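You operate a simulated robot arm through the tools that you are given. There is no shell and no other tool.

Carry out the task below with a simulated robot arm. There is one attempt and no reset: what you move stays moved.

JOB
Let the tuner match antenna 1 and store the match.
Fine: take the amplifier out of operate first; the tuner must be switched on and stays on; leave the other controls alone.

The check looks at the end state, three seconds after you hand in, the way a careful person would. Anything else that was tipped, shoved, dropped, spilled or broken makes it a failure.

ROBOT AND FRAMES
A 7-joint arm with a two-finger parallel gripper, fixed in place. Base frame: the origin is on the floor under the middle of its stand, x ahead of it, y to its left, z up; the work surface is at about z = 750. Readings come in mm, degrees, newtons and seconds.
With the tool pointing down near the work surface it reaches from about 200 to 680 mm from the base axis. Its first joint turns from -66.0 to 66.0 degrees. Payload 2.4 kg.
Tool frame: the origin (TCP) lies between the finger pads and is the grasp point; the fingertips stand 30 mm ahead of it; z points along the fingers, y is the line along which they close. The gripper opens to 94 mm. The fingers are 28 mm wide and 10 mm thick; the gripper's body (50 by 96 mm) begins 55 mm behind the TCP.
Orientation is that of the tool frame in the base frame, as a unit quaternion [x, y, z, w]. With the fingers straight down and closing along the base's y, the tool's x points along the base's -x, its y along +y and its z along -z.

CONTROLS
- The arm moves only by the tool nudge_tool. Its arguments are lists of equal length, an entry for each row: "turn": the turn, a rotation vector about the base's x, y, z in units of 90 degrees (1.0 is 90 degrees), a list of three; "linear": the shift along the base's x, y, z in units of 150 mm (1.0 is 150 mm), a list of three; "claw": the gripper command, from -1 (shut) to 1 (fully open), values between in proportion. In form: {"turn": [[ax, ay, az], ...], "linear": [[x, y, z], ...], "claw": [claw, ...]}. A call has 1 to 20 rows; each row is the pose to reach, as a shift and turn from the pose commanded when the call began. A call with a number of a shift or a turn outside -1 to 1 is refused whole. A row lasts 0.2 s, in which the tool goes at most 50 mm and 8.6 degrees; a call with a longer step from one row to the next is refused whole, and so is a gripper value outside its range. A pose out of reach is approached as far as the arm can. The call stops where the force on the tool passes 40 N (or 10 N more than at its start, if that is more) or the arm is blocked; 0.2 s more then pass. The fingers move at their own pace (about 153 mm/s each) and stop on an object; they squeeze with about 39 N. The grip force told is the motor's: it shows also when the fingers shut on nothing. Time passes only in rows, and 0.2 s behind the last, so rows that repeat a pose let the fingers close. The reply holds the time, the measured pose of the TCP, the force on the tool along the base axes, the opening and the grip force, in the units named above and with some noise, with the torque about the TCP (base axes, N m) and any sound that the robot's microphone picked up.
- Cameras (640 x 400 px; columns grow to the right, rows downward): "scene" is fixed at [46.9, 473.2, 1460.7]; the picture's right is [-0.71, -0.70, 0.00], its down [-0.28, 0.29, -0.91] and it looks along [0.64, -0.65, -0.41] (base axes); focal length 327 px, centre (320, 200). "wrist" rides on the gripper at [76, 14, -102] in the tool frame; the picture's right is [-0.18, 0.98, 0.00], its down [-0.75, -0.14, -0.64] and it looks along [-0.63, -0.12, 0.77] (tool axes); focal length 243 px, centre (320, 200).
- get_image(camera): a new picture of that camera. It takes no simulated time.
- locate(camera, pixels): for up to 12 pixels [column, row] of the newest picture of that camera ("zoom" is the newest enlarged one), the place [x, y, z] in the base frame of the surface seen there, good to about 2 mm. It takes no simulated time.
- close_up(camera, box): a new picture of the part [left, top, right, bottom] of that camera's present view, enlarged. It takes no simulated time.
- hand_in(): hands the job in; it is judged then, once.

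Unless the task says otherwise, let go and move clear before handing in.

The tools are called after ">>>" as a command line: name --argument value ..., lists and objects as JSON in quotes. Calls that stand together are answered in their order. nudge_tool: Moves the arm, as the interface text tells. Its arguments: {"type":"object","properties":{"turn":{"type":"array","items":{"type":"array","items":{"type":"number"}}},"linear":{"type":"array","items":{"type":"array","items":{"type":"number"}}},"claw":{"type":"array","items":{"type":"number"}}},"required":["turn","linear","claw"]} The other tools are called the same way: get_image (camera) takes a picture; locate (camera, pixels) gives the place of the surface under pixels of a picture; close_up (camera, box) takes an enlarged picture of a part of a camera's view; hand_in () hands the job in.

At the start:

```text
t: 0.0
ee_pos: [406.5, -110.6, 1261.2]
orientation: [0.0, 1.0, 0.0, 0.0]
wrist_force: [-0.2, -0.6, 0.6]
ft_torque: [0.01, 0.0, 0.01]
opening: 94.3
finger_force: 0.1
```

scene: 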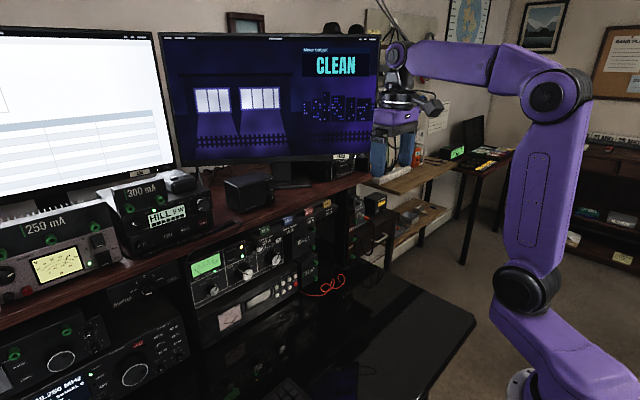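
wrist: 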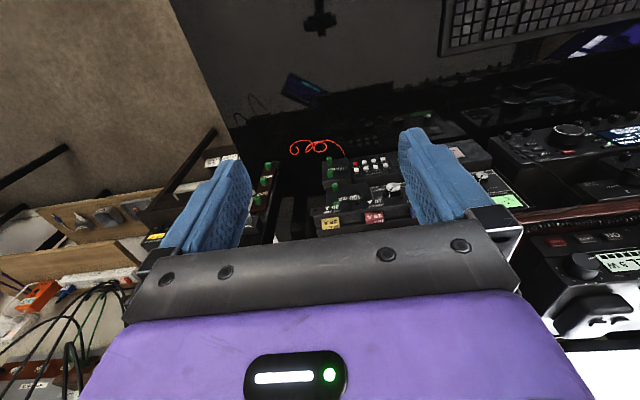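

The scene picture shows a radio desk with several stacked devices around pixels (190-330, 200-340). I will take enlarged pictures to identify the tuner and amplifier.

>>> close_up --camera "scene" --box '[170, 190, 350, 350]'

>>> close_up --camera "scene" --box '[0, 160, 220, 300]'

>>> close_up --camera "scene" --box '[0, 260, 220, 400]'

>>> close_up --camera "wrist" --box '[230, 120, 430, 250]'

```text
2.50 times, centred on (260, 270) of scene
```

zoom: 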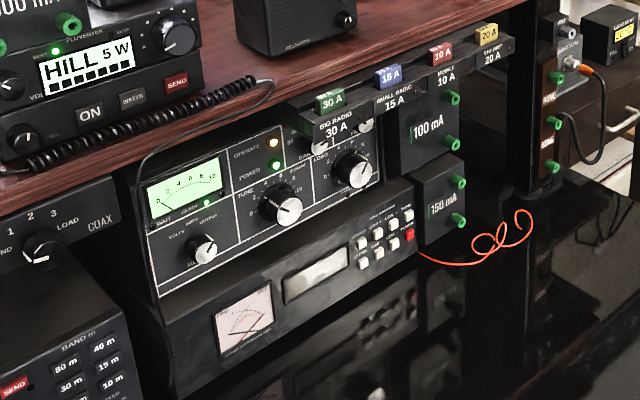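

```text
2.86 times, centred on (110, 230) of scene
```

zoom: 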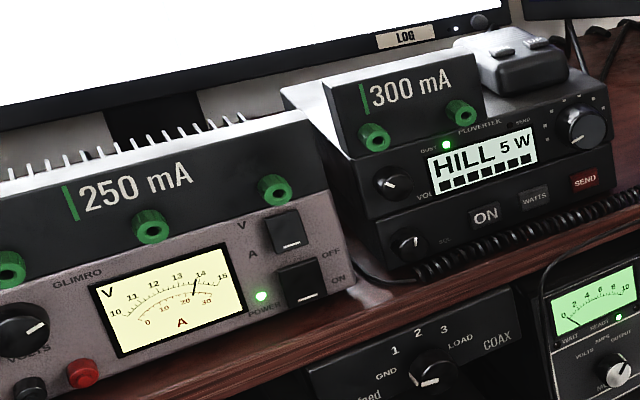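

```text
2.86 times, centred on (110, 330) of scene
```

zoom: 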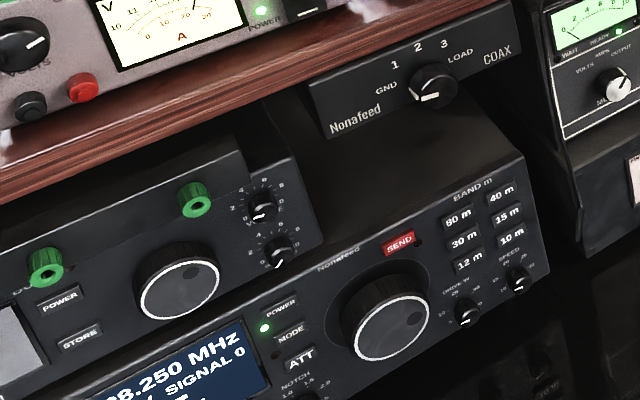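

```text
3.08 times, centred on (330, 185) of wrist
```

zoom: 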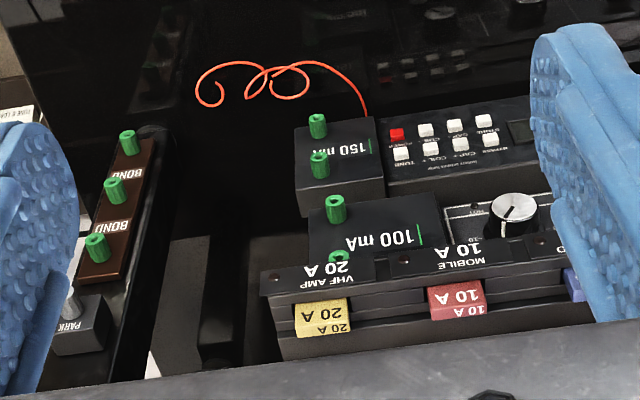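

The zooms show the amplifier (meter, OPERATE/POWER lamps, knobs), the tuner below it with a red POWER button and seven white buttons, and a COAX switch with GND/1/2/3/LOAD. I will zoom further on each to read the labels.

>>> close_up --camera "scene" --box '[260, 260, 308, 305]'

>>> close_up --camera "scene" --box '[185, 225, 265, 300]'

>>> close_up --camera "scene" --box '[230, 215, 310, 280]'

>>> close_up --camera "scene" --box '[100, 255, 190, 315]'

>>> close_up --camera "scene" --box '[190, 260, 310, 350]'

>>> close_up --camera "wrist" --box '[340, 150, 420, 200]'

```text
8.89 times, centred on (284, 282) of scene
```

zoom: 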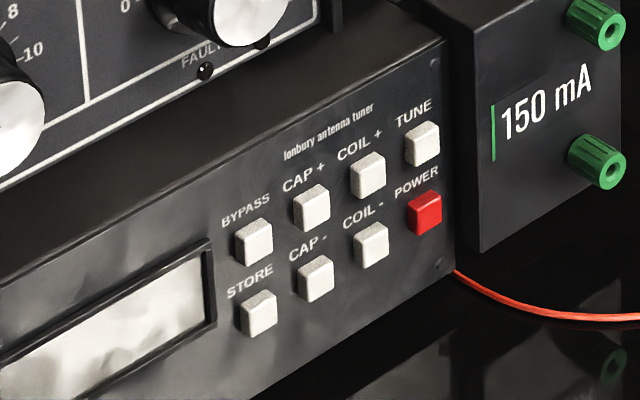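

```text
5.33 times, centred on (225, 262) of scene
```

zoom: 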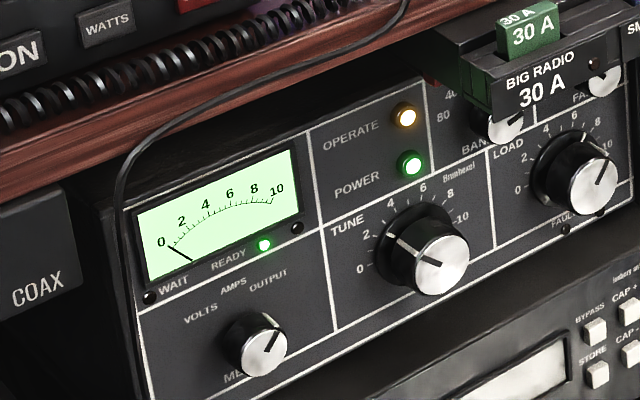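

```text
6.15 times, centred on (270, 248) of scene
```

zoom: 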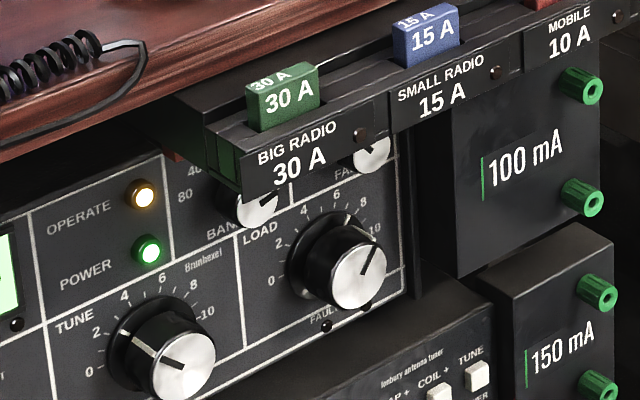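

```text
6.67 times, centred on (145, 285) of scene
```

zoom: 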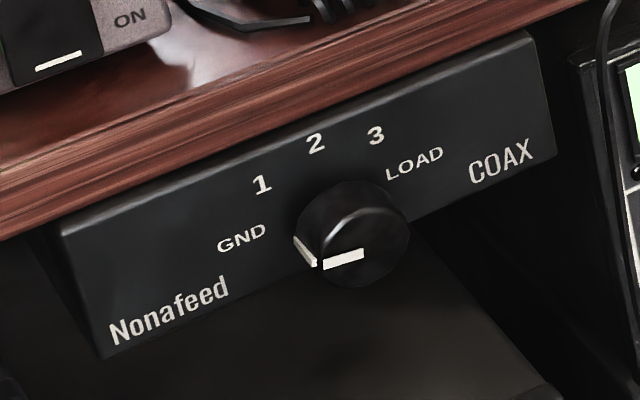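

```text
4.44 times, centred on (250, 305) of scene
```

zoom: 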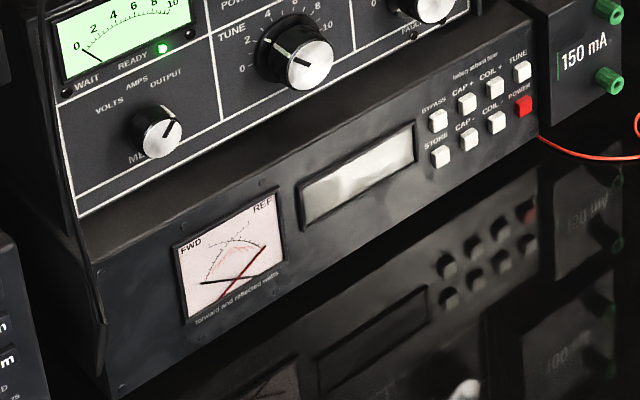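

```text
8.00 times, centred on (380, 175) of wrist
```

zoom: 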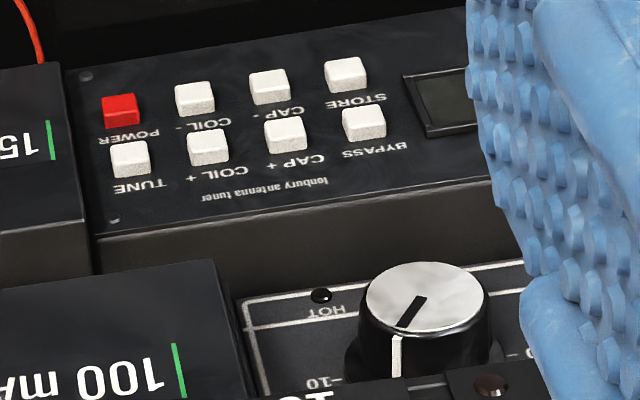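

The COAX switch pointer is at GND, the tuner display is off, and the amplifier's OPERATE lamp (amber) is lit. I will now locate the controls in the base frame.

>>> close_up --camera "scene" --box '[260, 260, 308, 305]'

>>> locate --camera "zoom" --pixels '[[428, 213], [422, 145], [260, 315], [254, 242], [368, 175], [372, 245], [440, 270], [440, 60], [230, 370], [400, 110], [300, 300], [500, 390]]'

>>> close_up --camera "scene" --box '[230, 215, 310, 280]'

>>> locate --camera "zoom" --pixels '[[146, 196], [150, 253], [190, 225], [110, 200], [80, 225], [180, 365], [360, 285], [240, 175], [390, 155], [250, 205], [340, 300], [372, 155]]'

>>> close_up --camera "scene" --box '[100, 255, 190, 315]'

>>> locate --camera "zoom" --pixels '[[342, 258], [370, 230], [262, 184], [316, 143], [376, 135], [240, 240], [410, 165], [100, 300], [500, 170], [320, 264], [362, 252], [420, 330]]'

```text
8.89 times, centred on (284, 282) of scene
```

zoom: 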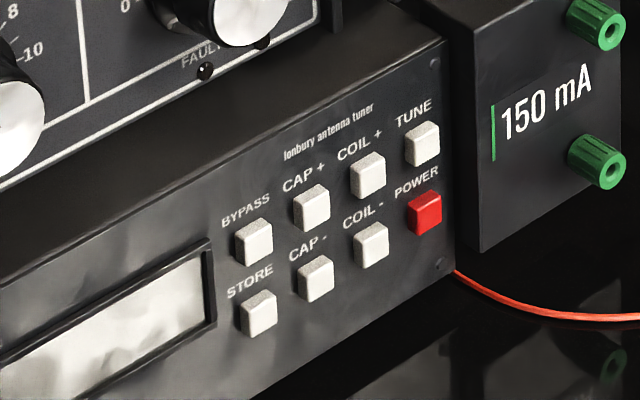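

```text
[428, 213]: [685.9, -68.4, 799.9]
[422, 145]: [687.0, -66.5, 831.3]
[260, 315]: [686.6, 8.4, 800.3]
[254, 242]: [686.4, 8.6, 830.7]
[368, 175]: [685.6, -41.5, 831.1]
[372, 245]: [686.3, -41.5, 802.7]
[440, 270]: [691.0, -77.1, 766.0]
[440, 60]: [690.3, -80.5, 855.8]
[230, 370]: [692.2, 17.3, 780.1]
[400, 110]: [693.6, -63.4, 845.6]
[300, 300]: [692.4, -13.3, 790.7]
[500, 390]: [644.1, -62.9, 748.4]
```

```text
6.15 times, centred on (270, 248) of scene
```

zoom: 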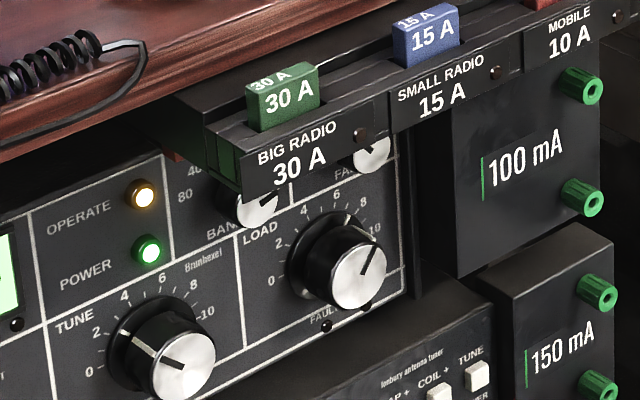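

```text
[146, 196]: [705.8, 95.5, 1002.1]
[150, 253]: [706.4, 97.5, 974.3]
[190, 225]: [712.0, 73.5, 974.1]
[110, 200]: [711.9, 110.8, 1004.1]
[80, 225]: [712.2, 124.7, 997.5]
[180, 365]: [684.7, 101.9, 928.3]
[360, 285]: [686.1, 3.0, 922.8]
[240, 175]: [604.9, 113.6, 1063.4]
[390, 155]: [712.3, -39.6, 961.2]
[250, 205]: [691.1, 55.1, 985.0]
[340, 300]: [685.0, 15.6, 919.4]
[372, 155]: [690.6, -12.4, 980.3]
```

```text
6.67 times, centred on (145, 285) of scene
```

zoom: 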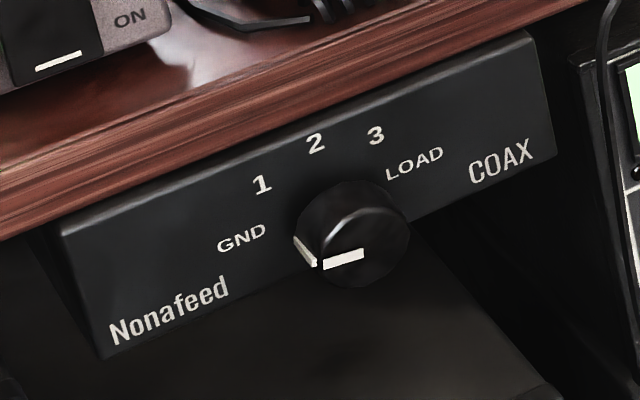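

```text
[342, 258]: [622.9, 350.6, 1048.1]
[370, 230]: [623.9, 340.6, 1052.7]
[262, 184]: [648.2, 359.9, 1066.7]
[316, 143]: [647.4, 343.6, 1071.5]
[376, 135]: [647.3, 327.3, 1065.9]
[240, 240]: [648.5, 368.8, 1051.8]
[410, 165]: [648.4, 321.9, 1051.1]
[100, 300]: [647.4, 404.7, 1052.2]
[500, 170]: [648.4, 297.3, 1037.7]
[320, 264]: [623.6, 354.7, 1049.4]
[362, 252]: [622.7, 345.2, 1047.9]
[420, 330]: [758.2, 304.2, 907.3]
```

The tuner panel sits at x≈692 with buttons at z≈800/831, the amplifier's OPERATE lamp/button at about (706, 95, 1002), and the COAX knob centre at about (623, 344, 1047). Before moving I will check the OPERATE button closely and measure the shelf edge, fuse panel and desk for clearance.

>>> close_up --camera "scene" --box '[232, 232, 264, 252]'

>>> get_image --camera "scene"

>>> locate --camera "scene" --pixels '[[150, 262], [150, 270], [100, 292], [230, 228], [240, 222], [268, 248], [262, 230], [300, 215], [320, 205], [335, 195], [225, 235], [350, 180]]'

>>> locate --camera "scene" --pixels '[[270, 250], [262, 238], [286, 246], [310, 272], [300, 300], [350, 350], [340, 390], [420, 380], [450, 320], [280, 385], [200, 300], [370, 270]]'

>>> get_image --camera "wrist"

>>> locate --camera "wrist" --pixels '[[320, 215], [320, 230], [370, 205], [400, 20], [470, 40], [300, 90], [220, 60], [540, 215], [330, 195], [345, 190], [380, 185], [200, 20]]'

```text
16.00 times, centred on (248, 242) of scene
```

zoom: 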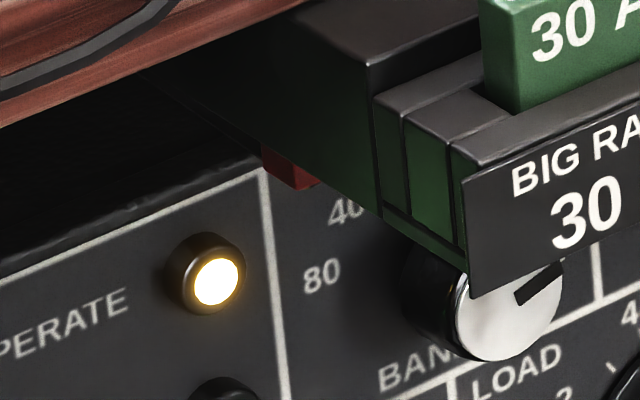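

```text
taken
```

scene: 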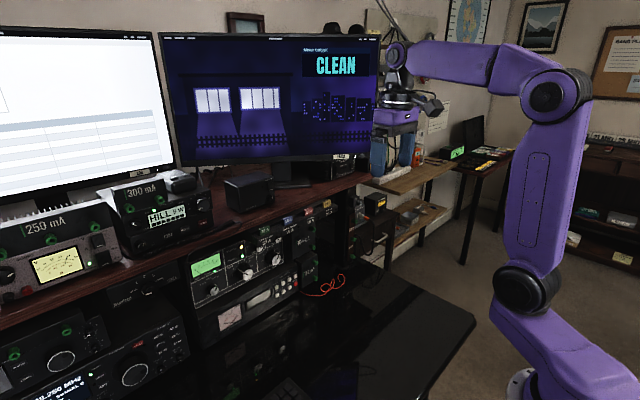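

```text
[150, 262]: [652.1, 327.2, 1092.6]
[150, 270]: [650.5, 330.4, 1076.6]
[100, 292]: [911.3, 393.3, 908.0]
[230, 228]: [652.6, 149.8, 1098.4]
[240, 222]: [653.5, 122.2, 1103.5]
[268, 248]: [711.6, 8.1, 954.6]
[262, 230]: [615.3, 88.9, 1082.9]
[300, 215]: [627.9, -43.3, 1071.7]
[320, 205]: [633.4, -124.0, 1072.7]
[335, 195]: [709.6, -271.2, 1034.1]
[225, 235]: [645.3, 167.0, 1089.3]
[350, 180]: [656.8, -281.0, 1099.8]
```

```text
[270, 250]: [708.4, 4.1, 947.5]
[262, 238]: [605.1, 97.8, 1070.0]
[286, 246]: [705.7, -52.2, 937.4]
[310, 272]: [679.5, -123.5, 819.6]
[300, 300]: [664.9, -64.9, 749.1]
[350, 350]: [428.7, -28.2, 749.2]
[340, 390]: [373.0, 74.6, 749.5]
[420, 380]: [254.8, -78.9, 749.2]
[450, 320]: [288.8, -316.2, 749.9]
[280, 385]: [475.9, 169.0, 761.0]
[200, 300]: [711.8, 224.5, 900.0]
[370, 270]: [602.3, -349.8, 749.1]
```

```text
taken
```

wrist: 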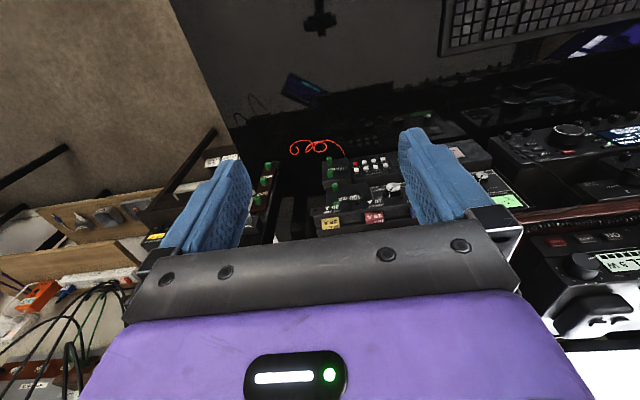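

```text
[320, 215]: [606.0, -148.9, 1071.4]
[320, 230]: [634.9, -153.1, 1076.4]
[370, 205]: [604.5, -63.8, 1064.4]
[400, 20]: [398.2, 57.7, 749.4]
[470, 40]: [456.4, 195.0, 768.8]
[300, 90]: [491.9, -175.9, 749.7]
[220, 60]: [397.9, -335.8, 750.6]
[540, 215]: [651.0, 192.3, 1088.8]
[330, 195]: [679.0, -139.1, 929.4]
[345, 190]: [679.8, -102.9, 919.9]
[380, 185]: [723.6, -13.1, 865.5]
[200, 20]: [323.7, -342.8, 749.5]
```

The OPERATE control is a lit round push button (black bezel, zoom pixel (215, 275)), under the fuse panel. I will measure the fuse panel's bottom edge and depth for clearance before approaching.

>>> close_up --camera "scene" --box '[232, 232, 264, 252]'

>>> locate --camera "zoom" --pixels '[[475, 285], [468, 180], [560, 255], [450, 245], [390, 110], [375, 200], [365, 70], [290, 170], [215, 280], [200, 250], [225, 388], [170, 280]]'

>>> nudge_tool --turn '[[0, 0, 0], [0, -0.09, 0], [0, -0.18, 0], [0, -0.27, 0], [0, -0.36, 0], [0, -0.45, 0], [0, -0.54, 0], [0, -0.63, 0], [0, -0.72, 0], [0, -0.81, 0], [0, -0.9, 0], [0, -1.0, 0], [0, -1.0, 0]]' --linear '[[0, 0.05, 0], [0, 0.15, 0], [0, 0.25, 0], [0, 0.35, 0], [0, 0.45, 0], [0, 0.55, 0], [0, 0.65, 0], [0, 0.75, 0], [0, 0.85, 0], [0, 0.95, 0], [0, 1.0, 0], [0, 1.0, 0], [0, 1.0, 0]]' --claw '[-1, -1, -1, -1, -1, -1, -1, -1, -1, -1, -1, -1, -1]'

```text
16.00 times, centred on (248, 242) of scene
```

zoom: 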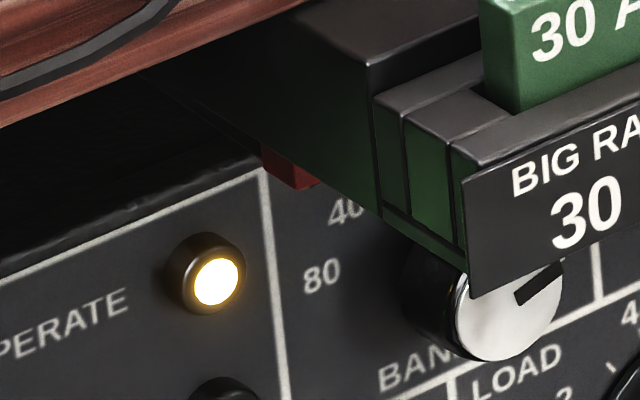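

```text
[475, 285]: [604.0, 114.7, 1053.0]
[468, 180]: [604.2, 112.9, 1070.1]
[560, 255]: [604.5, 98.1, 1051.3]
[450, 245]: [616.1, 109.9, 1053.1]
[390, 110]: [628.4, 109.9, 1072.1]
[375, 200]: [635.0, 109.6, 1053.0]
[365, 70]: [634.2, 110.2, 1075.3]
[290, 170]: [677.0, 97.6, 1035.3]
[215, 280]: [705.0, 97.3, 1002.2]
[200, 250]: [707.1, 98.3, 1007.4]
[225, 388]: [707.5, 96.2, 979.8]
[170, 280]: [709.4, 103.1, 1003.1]
```

```text
refused: row 12 steps farther than a row can; nothing moved
```

The fuse panel's bottom is at z≈1052 (left end y≈114), leaving enough clearance over the OPERATE button at (705, 97, 1002). The previous motion was refused for too large a turn step, so I resend with smaller steps.

>>> nudge_tool --turn '[[0, -0.08, 0], [0, -0.16, 0], [0, -0.24, 0], [0, -0.32, 0], [0, -0.4, 0], [0, -0.48, 0], [0, -0.56, 0], [0, -0.64, 0], [0, -0.72, 0], [0, -0.8, 0], [0, -0.88, 0], [0, -0.95, 0], [0, -1.0, 0], [0, -1.0, 0]]' --linear '[[0, 0.08, 0], [0, 0.16, 0], [0, 0.24, 0], [0, 0.32, 0], [0, 0.4, 0], [0, 0.48, 0], [0, 0.56, 0], [0, 0.64, 0], [0, 0.72, 0], [0, 0.8, 0], [0, 0.88, 0], [0, 0.95, 0], [0, 1.0, 0], [0, 1.0, 0]]' --claw '[-1, -1, -1, -1, -1, -1, -1, -1, -1, -1, -1, -1, -1, -1]'

```text
t: 3.2
ee_pos: [411.4, 66.6, 1261.9]
orientation: [-0.028, 0.707, 0.031, 0.706]
wrist_force: [-0.7, 0.7, -0.5]
ft_torque: [-0.02, 0.05, -0.02]
opening: 0.3
finger_force: 33.2
out of reach, approached as far as the arm can: row 11, 12, 13
stopped in row 14: the arm was blocked; the commanded pose is now the measured one
```

The tool now points forward but the arm hit a limit near the end of the turn at (411, 67, 1262). I will look at both cameras to see its state.

>>> get_image --camera "scene"

>>> get_image --camera "wrist"

```text
taken
```

scene: 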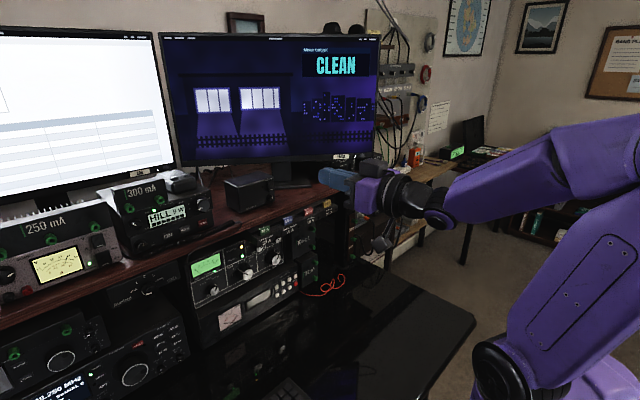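

```text
taken
```

wrist: 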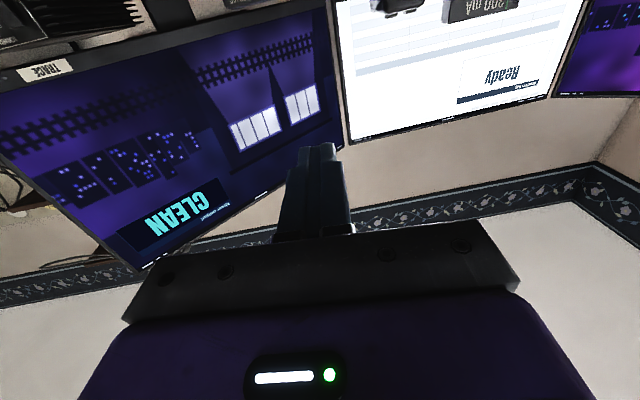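

The tool is horizontal but about 5° yawed, because the pose was too high and close. I will lower it and move forward a little, correcting the yaw on the way.

>>> nudge_tool --turn '[[0, 0, 0], [0, 0, 0], [0, 0, -0.02], [0, 0, -0.04], [0, 0, -0.053], [0, 0, -0.053]]' --linear '[[0.1, 0, -0.2], [0.2, 0, -0.4], [0.3, 0.05, -0.6], [0.4, 0.1, -0.8], [0.4, 0.2, -1.0], [0.4, 0.2, -1.0]]' --claw '[-1, -1, -1, -1, -1, -1]'

```text
t: 4.6
ee_pos: [470.9, 97.5, 1110.2]
orientation: [0.001, 0.707, 0.0, 0.707]
wrist_force: [1.2, -0.6, -0.4]
ft_torque: [-0.01, 0.0, -0.02]
opening: 0.0
finger_force: 32.9
```

The tool is level at (471, 97.5, 1110). I will lower it to the OPERATE button's height (z≈1006) and approach to about 35 mm before the panel.

>>> nudge_tool --turn '[[0, 0, 0], [0, 0, 0], [0, 0, 0], [0, 0, 0], [0, 0, 0], [0, 0, 0], [0, 0, 0]]' --linear '[[0, 0, -0.25], [0, 0, -0.5], [0, -0.01, -0.695], [0.25, -0.01, -0.695], [0.5, -0.01, -0.695], [0.75, -0.01, -0.695], [0.95, -0.01, -0.695]]' --claw '[-1, -1, -1, -1, -1, -1, -1]'

>>> get_image --camera "wrist"

>>> get_image --camera "scene"

```text
t: 6.2
ee_pos: [614.2, 95.2, 1006.3]
orientation: [0.001, 0.707, 0.001, 0.707]
wrist_force: [0.9, -0.6, 0.1]
ft_torque: [-0.01, 0.01, 0.01]
opening: 0.0
finger_force: 32.4
```

```text
taken
```

wrist: 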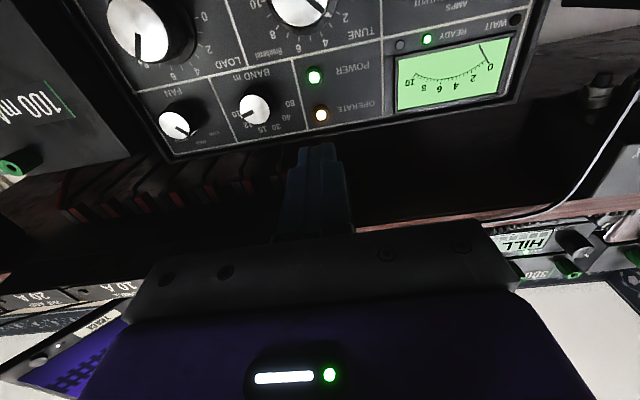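

```text
taken
```

scene: 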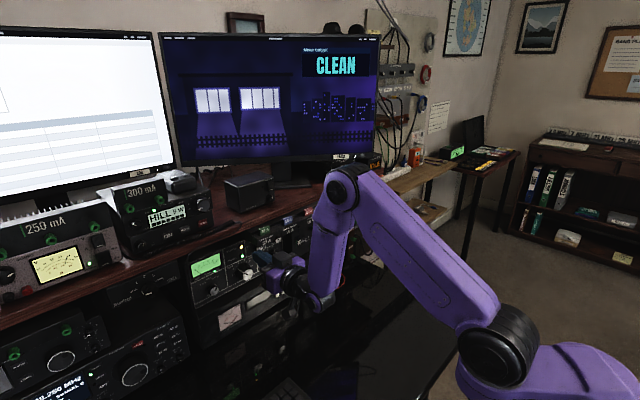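

The wrist view shows OPERATE at (320, 115) and POWER at (313, 77) with the fingers at (320, 150) lined up. I will refine the button position from this view.

>>> close_up --camera "wrist" --box '[260, 40, 420, 160]'

>>> locate --camera "wrist" --pixels '[[320, 115], [314, 77], [325, 118], [300, 118], [320, 140], [270, 165], [360, 130]]'

```text
3.33 times, centred on (340, 100) of wrist
```

zoom: 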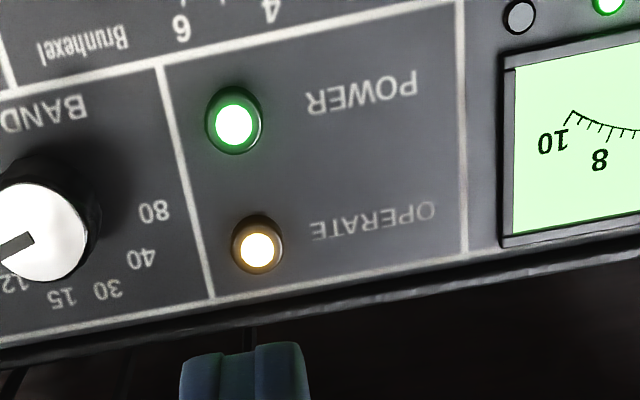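

```text
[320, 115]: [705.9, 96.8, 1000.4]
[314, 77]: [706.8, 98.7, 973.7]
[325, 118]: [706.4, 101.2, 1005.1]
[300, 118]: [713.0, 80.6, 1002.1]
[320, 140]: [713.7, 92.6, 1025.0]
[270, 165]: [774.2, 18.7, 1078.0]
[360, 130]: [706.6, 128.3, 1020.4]
```

The button centre is at (706, 97, 1001). I will push it straight in slowly, about 4 mm past contact, listening for a click, then back off in the same call.

>>> nudge_tool --turn '[[0, 0, 0], [0, 0, 0], [0, 0, 0], [0, 0, 0], [0, 0, 0], [0, 0, 0], [0, 0, 0], [0, 0, 0]]' --linear '[[0.2, 0.01, -0.015], [0.36, 0.01, -0.015], [0.39, 0.01, -0.015], [0.405, 0.01, -0.015], [0.42, 0.01, -0.015], [0.43, 0.01, -0.015], [0.44, 0.01, -0.015], [0.44, 0.01, -0.015]]' --claw '[-1, -1, -1, -1, -1, -1, -1, -1]'

>>> get_image --camera "wrist"

```text
t: 8.0
ee_pos: [679.5, 96.1, 1004.5]
orientation: [0.0, 0.709, 0.001, 0.706]
wrist_force: [-16.0, -0.7, -10.2]
ft_torque: [-0.12, -0.71, 0.02]
opening: 0.0
finger_force: 32.8
heard: click, click
```

```text
taken
```

wrist: 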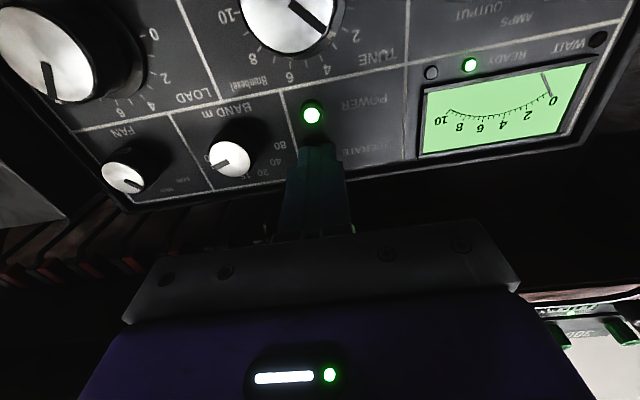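

Two clicks were heard while pressing (force −16 N in x). I will back off and check the OPERATE lamp.

>>> nudge_tool --turn '[[0, 0, 0], [0, 0, 0], [0, 0, 0]]' --linear '[[-0.06, 0, 0], [-0.25, 0, 0], [-0.45, 0, 0]]' --claw '[-1, -1, -1]'

>>> close_up --camera "wrist" --box '[240, 40, 440, 180]'

>>> get_image --camera "scene"

```text
t: 8.8
ee_pos: [613.3, 97.9, 1005.9]
orientation: [0.001, 0.706, 0.001, 0.708]
wrist_force: [-0.7, 0.1, -0.7]
ft_torque: [-0.01, -0.04, 0.0]
opening: 0.0
finger_force: 33.0
```

```text
2.86 times, centred on (340, 110) of wrist
```

zoom: 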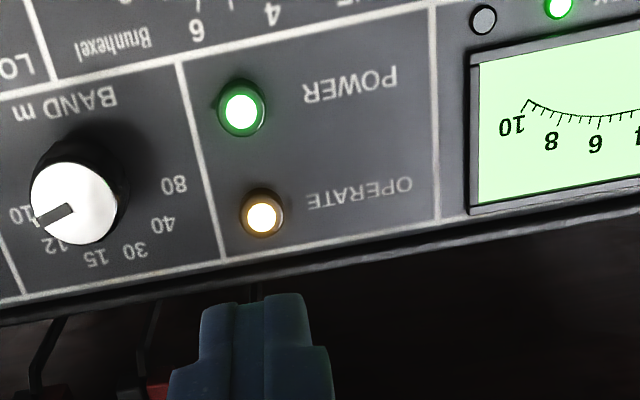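

```text
taken
```

scene: 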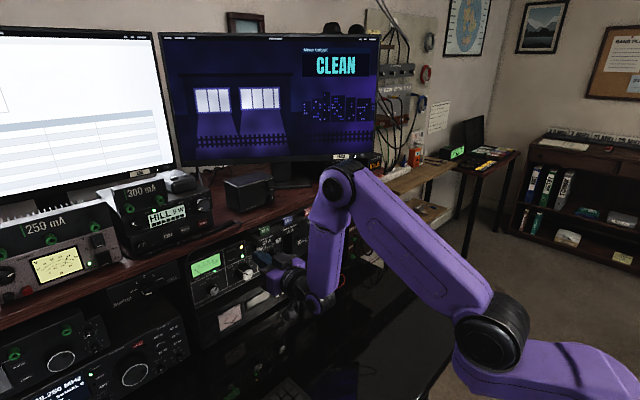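

OPERATE is still lit (zoom pixel (262, 215)), so the double click probably toggled it twice. I will press again in much finer steps and stop after one click.

>>> nudge_tool --turn '[[0, 0, 0], [0, 0, 0], [0, 0, 0], [0, 0, 0], [0, 0, 0], [0, 0, 0], [0, 0, 0]]' --linear '[[0.2, 0, 0], [0.35, 0, 0], [0.39, 0, 0], [0.4, 0, 0], [0.405, 0, 0], [0.41, 0, 0], [0.415, 0, 0]]' --claw '[-1, -1, -1, -1, -1, -1, -1]'

```text
t: 9.5
ee_pos: [664.0, 96.0, 1005.8]
orientation: [0.002, 0.706, 0.0, 0.708]
wrist_force: [-30.7, -3.3, 7.9]
ft_torque: [0.23, -0.86, 0.44]
opening: 0.0
finger_force: 33.0
stopped in row 3: the force on the tool passed its limit at 65 N (the readings are from after the stop); the commanded pose is now the measured one
```

The motion stopped at x=664 with 65 N, earlier than the button contact. I will look to see what was touched.

>>> get_image --camera "wrist"

>>> close_up --camera "scene" --box '[200, 210, 320, 310]'

```text
taken
```

wrist: 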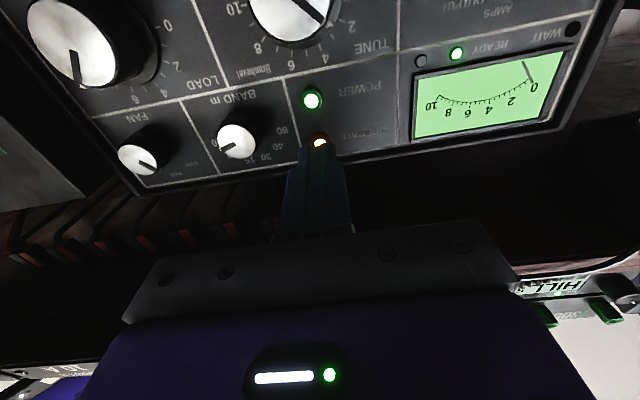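

```text
4.00 times, centred on (260, 260) of scene
```

zoom: 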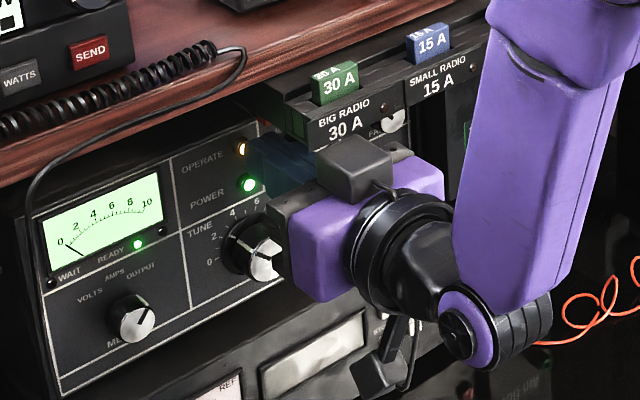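

A black box on top of the gripper (zoom pixel (365, 165)) sits right at the BIG RADIO fuse holder's front. I will measure it with locate before moving.

>>> locate --camera "zoom" --pixels '[[330, 145], [370, 155], [385, 180], [350, 175], [330, 190], [400, 150], [320, 160], [340, 140], [410, 160], [345, 130], [360, 115], [300, 250]]'

>>> close_up --camera "scene" --box '[260, 230, 310, 270]'

```text
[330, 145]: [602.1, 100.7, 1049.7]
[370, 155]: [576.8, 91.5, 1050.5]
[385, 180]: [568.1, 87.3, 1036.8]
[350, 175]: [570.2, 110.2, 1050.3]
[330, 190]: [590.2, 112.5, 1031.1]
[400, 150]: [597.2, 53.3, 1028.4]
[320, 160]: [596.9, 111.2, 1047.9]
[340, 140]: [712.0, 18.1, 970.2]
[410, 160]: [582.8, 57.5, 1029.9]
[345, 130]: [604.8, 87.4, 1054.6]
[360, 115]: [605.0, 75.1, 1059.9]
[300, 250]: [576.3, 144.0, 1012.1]
```

```text
10.00 times, centred on (285, 250) of scene
```

zoom: 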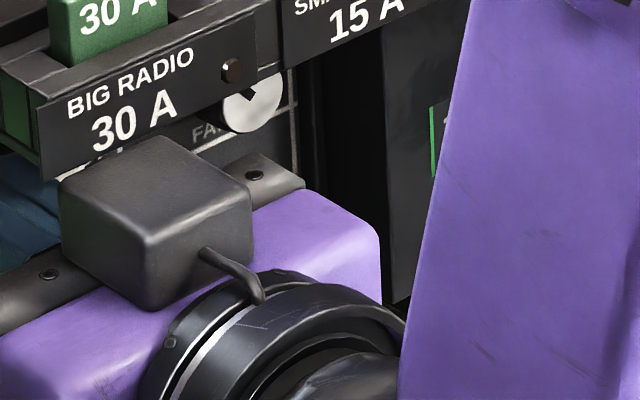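

The box belongs to the gripper (its top is ~45 mm above the tool axis) and it caught the fuse holder's label plate, so a level approach is too high there. I will back off and pitch the tool 20° upward so the box stays well below the fuse panel.

>>> nudge_tool --turn '[[0, 0, 0], [0, 0, 0], [0, 0, 0], [0, -0.07, 0], [0, -0.14, 0], [0, -0.22, 0], [0, -0.22, 0]]' --linear '[[-0.1, 0, 0], [-0.3, 0, 0], [-0.5, 0, 0], [-0.5, 0, 0], [-0.5, 0, 0], [-0.5, 0, -0.01], [-0.5, 0, -0.01]]' --claw '[-1, -1, -1, -1, -1, -1, -1]'

>>> get_image --camera "scene"

>>> get_image --camera "wrist"

>>> close_up --camera "scene" --box '[200, 200, 340, 300]'

```text
t: 11.1
ee_pos: [589.3, 95.6, 1002.4]
orientation: [0.0, 0.574, 0.002, 0.819]
wrist_force: [0.3, 0.2, 0.3]
ft_torque: [0.02, 0.02, 0.01]
opening: 0.0
finger_force: 32.9
```

```text
taken
```

scene: 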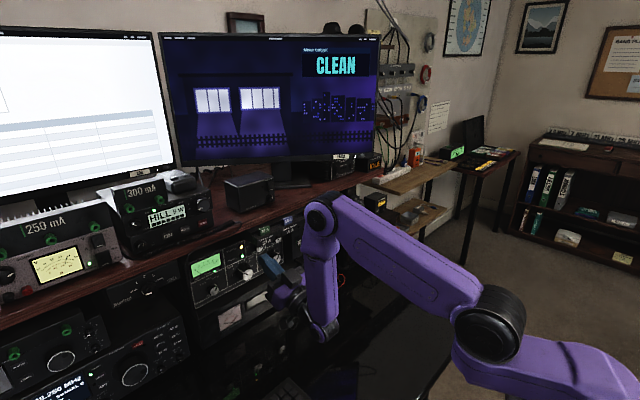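

```text
taken
```

wrist: 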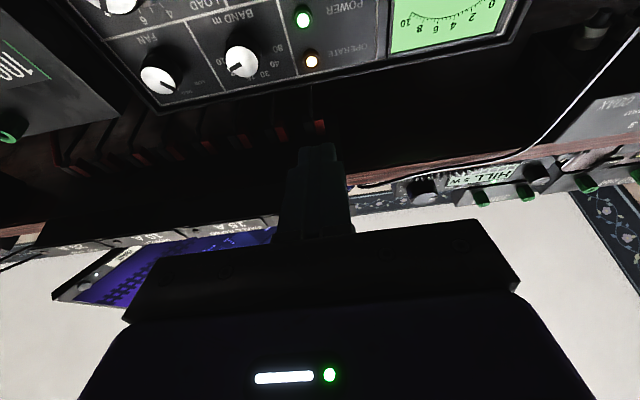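

```text
4.00 times, centred on (270, 250) of scene
```

zoom: 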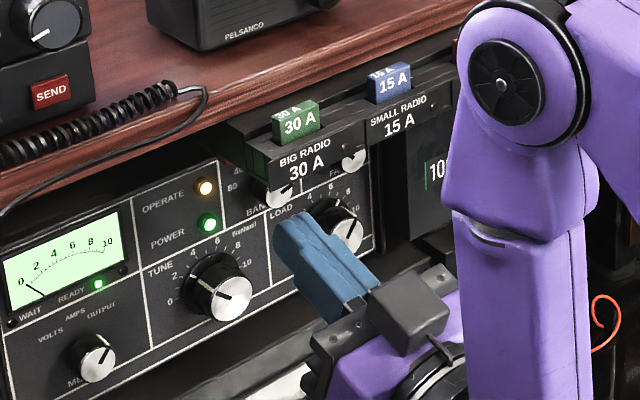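

The arm is now pitched 20° up and the fuse panel looks undisturbed. I will check the elbow/forearm clearance against the fuse panel before going in.

>>> locate --camera "zoom" --pixels '[[505, 85], [480, 60], [450, 200], [455, 240], [460, 300], [370, 300], [340, 330], [290, 235], [320, 225], [500, 20], [245, 160], [300, 190]]'

```text
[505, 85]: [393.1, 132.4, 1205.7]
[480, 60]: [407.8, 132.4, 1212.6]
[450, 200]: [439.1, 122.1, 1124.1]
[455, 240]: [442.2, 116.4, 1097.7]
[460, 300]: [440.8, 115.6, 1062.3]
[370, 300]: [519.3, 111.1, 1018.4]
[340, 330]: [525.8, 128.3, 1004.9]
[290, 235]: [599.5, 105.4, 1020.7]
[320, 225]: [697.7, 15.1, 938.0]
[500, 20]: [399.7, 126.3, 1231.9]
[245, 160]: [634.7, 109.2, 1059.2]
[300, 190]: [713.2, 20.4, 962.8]
```

There is ample forearm clearance (front at x≈442 vs panel at 604). I will advance to about 4 mm short of the button.

>>> nudge_tool --turn '[[0, 0, 0], [0, 0, 0], [0, 0, 0], [0, 0, 0], [0, 0, 0]]' --linear '[[0.2, 0.005, 0], [0.38, 0.005, 0], [0.47, 0.005, 0], [0.51, 0.005, 0], [0.51, 0.005, 0]]' --claw '[-1, -1, -1, -1, -1]'

>>> close_up --camera "wrist" --box '[240, 40, 420, 180]'

>>> close_up --camera "scene" --box '[220, 210, 310, 280]'

```text
t: 12.3
ee_pos: [665.9, 98.2, 1002.3]
orientation: [0.0, 0.574, 0.001, 0.819]
wrist_force: [0.2, -0.3, -0.5]
ft_torque: [-0.01, 0.0, 0.01]
opening: 0.0
finger_force: 32.8
```

```text
2.86 times, centred on (330, 110) of wrist
```

zoom: 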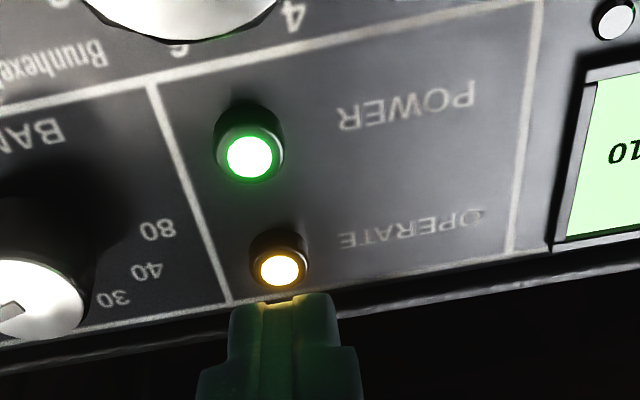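

```text
5.71 times, centred on (265, 245) of scene
```

zoom: 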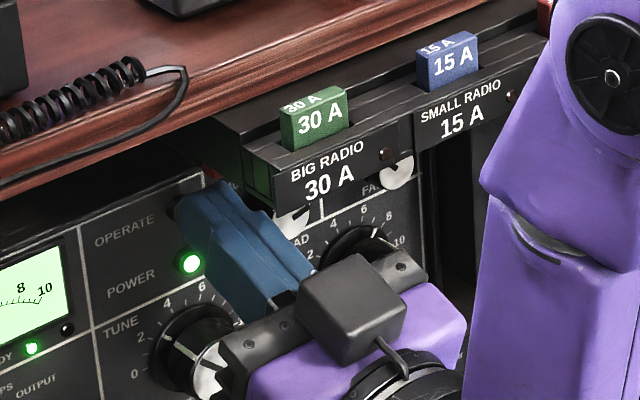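

The tip is lined up just in front of the lit OPERATE button (zoom pixel (281, 270)). I will advance in 1 mm steps and stop to listen.

>>> nudge_tool --turn '[[0, 0, 0], [0, 0, 0], [0, 0, 0], [0, 0, 0], [0, 0, 0]]' --linear '[[0.0067, -0.005, 0], [0.0133, -0.005, 0], [0.02, -0.005, 0], [0.0267, -0.005, 0], [0.0333, -0.005, 0]]' --claw '[-1, -1, -1, -1, -1]'

```text
t: 13.5
ee_pos: [671.5, 96.7, 1003.6]
orientation: [0.0, 0.575, 0.001, 0.818]
wrist_force: [0.2, -0.1, 0.4]
ft_torque: [-0.02, 0.0, 0.02]
opening: 0.0
finger_force: 33.3
```

No contact force yet at x=671.5. I will keep advancing in 1 mm steps.

>>> nudge_tool --turn '[[0, 0, 0], [0, 0, 0], [0, 0, 0]]' --linear '[[0.0067, 0, 0], [0.0133, 0, 0], [0.02, 0, 0]]' --claw '[-1, -1, -1]'

>>> close_up --camera "wrist" --box '[240, 60, 420, 200]'

```text
t: 14.3
ee_pos: [674.5, 97.7, 1003.0]
orientation: [0.001, 0.574, 0.001, 0.819]
wrist_force: [-2.4, -0.3, -0.1]
ft_torque: [0.02, -0.02, 0.03]
opening: 0.0
finger_force: 32.9
heard: click
```

```text
2.86 times, centred on (330, 130) of wrist
```

zoom: 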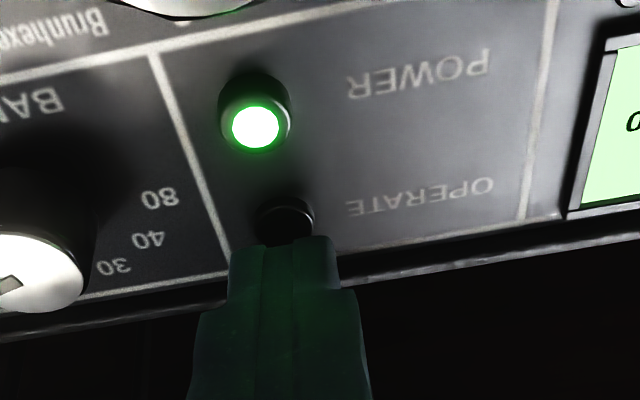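

One click was heard and the OPERATE lamp is now dark (zoom pixel (290, 220)). I will back straight off and confirm.

>>> nudge_tool --turn '[[0, 0, 0], [0, 0, 0], [0, 0, 0], [0, 0, 0]]' --linear '[[-0.1, 0, 0], [-0.3, 0, 0], [-0.6, 0, 0], [-0.9, 0, 0]]' --claw '[-1, -1, -1, -1]'

>>> get_image --camera "wrist"

>>> close_up --camera "scene" --box '[180, 210, 320, 310]'

```text
t: 15.5
ee_pos: [534.8, 172.8, 1002.7]
orientation: [-0.045, 0.573, 0.068, 0.816]
wrist_force: [0.1, -0.7, -0.2]
ft_torque: [-0.02, 0.02, 0.05]
opening: 0.0
finger_force: 32.6
stopped in row 4: the arm was blocked; the commanded pose is now the measured one
```

```text
taken
```

wrist: 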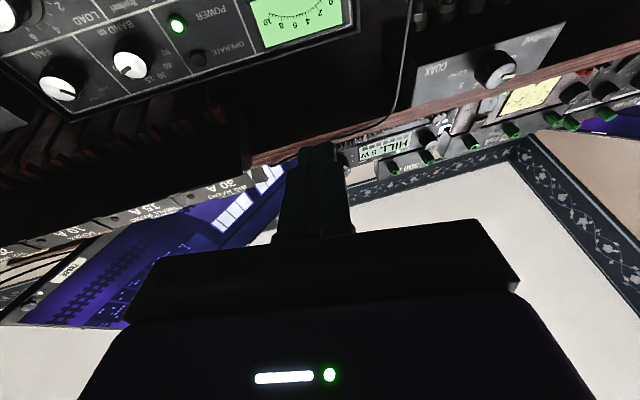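

```text
4.00 times, centred on (250, 260) of scene
```

zoom: 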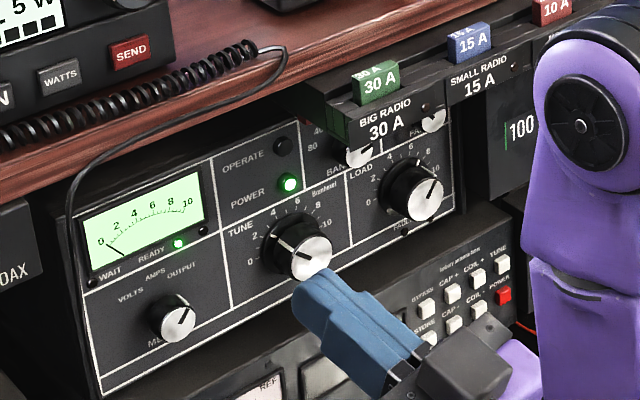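

OPERATE is now off and POWER/READY remain lit. The arm drifted sideways to (535, 173, 1003) from a joint limit when retreating pitched up, touching nothing; I will level the tool and move toward the COAX knob, staying well in front.

>>> nudge_tool --turn '[[-0.005, 0.055, -0.025], [-0.01, 0.11, -0.05], [-0.016, 0.165, -0.076], [-0.021, 0.22, -0.102], [-0.021, 0.22, -0.102], [-0.021, 0.22, -0.102]]' --linear '[[0, 0.1, 0.05], [0, 0.3, 0.1], [0, 0.5, 0.15], [0, 0.7, 0.2], [0, 0.9, 0.28], [0, 1.0, 0.29]]' --claw '[-1, -1, -1, -1, -0.5, 0.1]'

>>> get_image --camera "wrist"

>>> get_image --camera "scene"

```text
t: 16.9
ee_pos: [535.0, 321.9, 1046.1]
orientation: [-0.001, 0.708, -0.001, 0.706]
wrist_force: [-0.5, 0.7, 0.4]
ft_torque: [0.0, -0.01, 0.0]
opening: 51.6
finger_force: 0.0
```

```text
taken
```

wrist: 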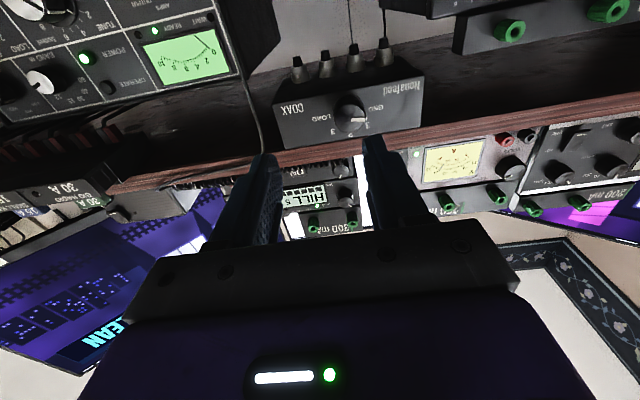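

```text
taken
```

scene: 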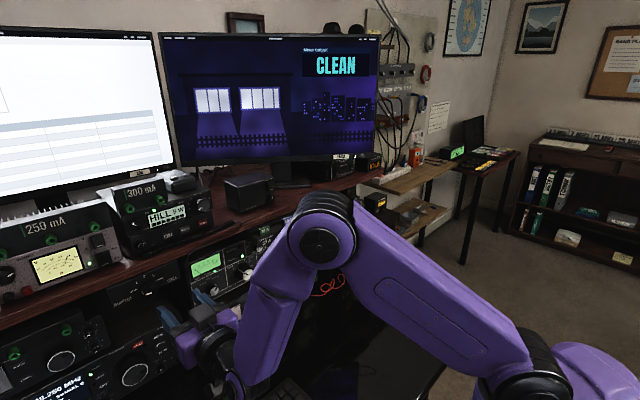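

The COAX box is in the wrist view at (350, 110). I will zoom in to locate the knob precisely and see the pointer.

>>> close_up --camera "wrist" --box '[260, 40, 440, 160]'

>>> locate --camera "zoom" --pixels '[[325, 250], [300, 280], [350, 225], [325, 215], [325, 290], [290, 250], [365, 255], [230, 280], [100, 350], [550, 150], [300, 190], [330, 310]]'

```text
3.33 times, centred on (350, 100) of wrist
```

zoom: 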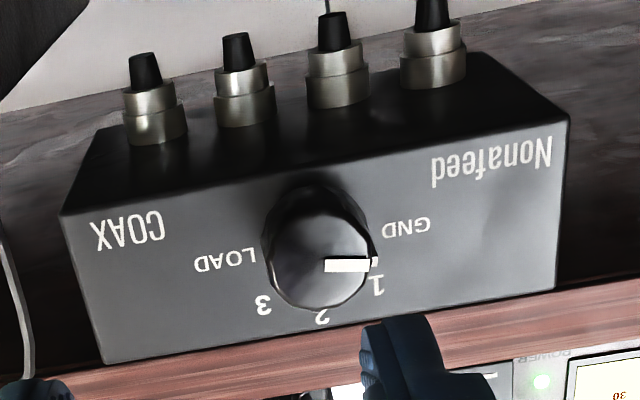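

```text
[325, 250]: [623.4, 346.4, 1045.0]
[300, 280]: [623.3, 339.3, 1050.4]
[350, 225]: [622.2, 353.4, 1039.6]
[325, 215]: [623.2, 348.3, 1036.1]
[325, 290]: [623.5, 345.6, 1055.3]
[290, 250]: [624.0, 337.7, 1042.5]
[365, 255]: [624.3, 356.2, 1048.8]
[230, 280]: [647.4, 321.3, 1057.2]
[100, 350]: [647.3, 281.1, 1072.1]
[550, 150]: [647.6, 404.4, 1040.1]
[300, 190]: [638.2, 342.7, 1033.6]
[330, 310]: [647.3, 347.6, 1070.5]
```

I will refine the knob centre by locating its rim points and the position labels.

>>> locate --camera "zoom" --pixels '[[320, 262], [272, 262], [368, 250], [322, 306], [318, 218], [407, 228], [377, 284], [322, 318], [263, 303], [225, 260], [335, 266], [360, 265]]'

>>> close_up --camera "wrist" --box '[320, 90, 380, 140]'

>>> locate --camera "scene" --pixels '[[60, 318], [25, 330], [100, 310], [140, 330], [170, 310], [60, 360], [180, 345], [20, 300], [230, 375], [205, 310]]'

```text
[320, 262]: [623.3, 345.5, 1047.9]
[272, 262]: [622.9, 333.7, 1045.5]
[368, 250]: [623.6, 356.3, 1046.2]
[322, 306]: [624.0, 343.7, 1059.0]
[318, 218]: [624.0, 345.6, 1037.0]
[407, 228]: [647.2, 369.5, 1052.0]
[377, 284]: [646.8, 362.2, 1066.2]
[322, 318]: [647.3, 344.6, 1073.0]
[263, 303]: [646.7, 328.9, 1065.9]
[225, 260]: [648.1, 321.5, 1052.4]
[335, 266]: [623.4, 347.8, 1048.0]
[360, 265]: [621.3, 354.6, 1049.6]
```

```text
8.00 times, centred on (350, 115) of wrist
```

zoom: 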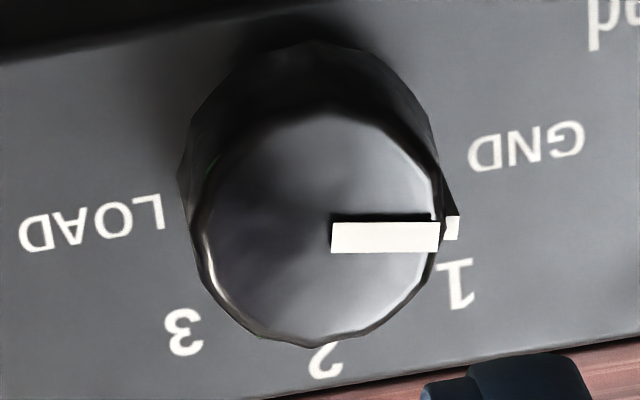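

```text
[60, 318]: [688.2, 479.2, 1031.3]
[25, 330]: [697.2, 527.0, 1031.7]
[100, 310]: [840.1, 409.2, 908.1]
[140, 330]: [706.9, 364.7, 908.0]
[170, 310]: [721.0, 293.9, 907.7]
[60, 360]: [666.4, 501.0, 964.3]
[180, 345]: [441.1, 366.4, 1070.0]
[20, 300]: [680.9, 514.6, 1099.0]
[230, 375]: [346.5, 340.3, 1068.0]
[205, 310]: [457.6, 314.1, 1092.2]
```

The knob is ~23 mm across, centred at about (345.4, 1047.6) in y/z, with the pointer at GND and "1" about 40° clockwise from it. I will line up with a −20° pre-roll and fingers open, still clear of the knob.

>>> nudge_tool --turn '[[-0.074, 0, 0], [-0.148, 0, 0], [-0.222, 0, 0], [-0.222, 0, 0], [-0.222, 0, 0]]' --linear '[[0, 0.05, 0.009], [0, 0.1, 0.009], [0, 0.151, 0.009], [0.1, 0.151, 0.009], [0.17, 0.151, 0.009]]' --claw '[0.1, 0.1, 0.1, 0.1, 0.1]'

>>> get_image --camera "wrist"

>>> close_up --camera "scene" --box '[90, 250, 250, 390]'

```text
t: 18.1
ee_pos: [560.7, 344.8, 1046.9]
orientation: [-0.124, 0.696, -0.124, 0.696]
wrist_force: [-0.4, 0.6, -0.3]
ft_torque: [-0.02, 0.0, 0.03]
opening: 51.8
finger_force: 0.0
```

```text
taken
```

wrist: 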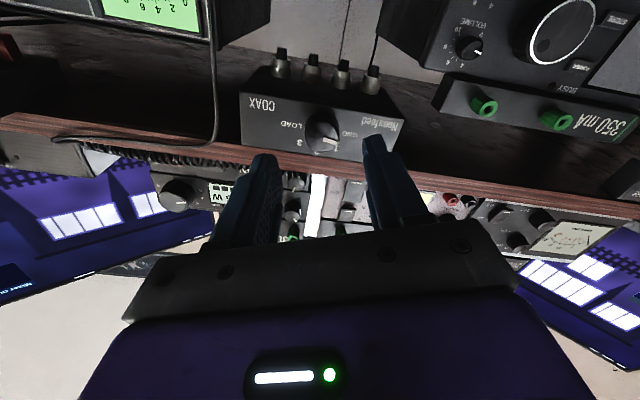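

```text
2.86 times, centred on (170, 320) of scene
```

zoom: 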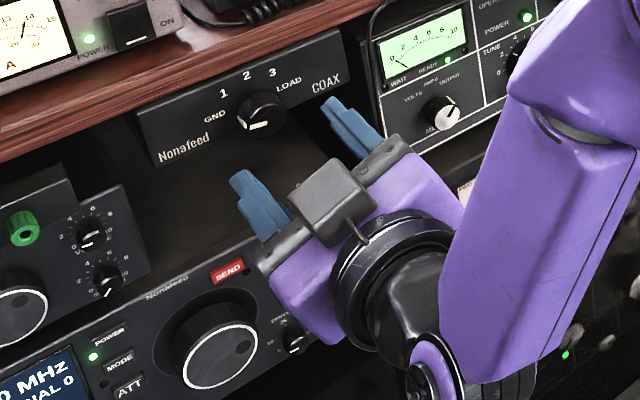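

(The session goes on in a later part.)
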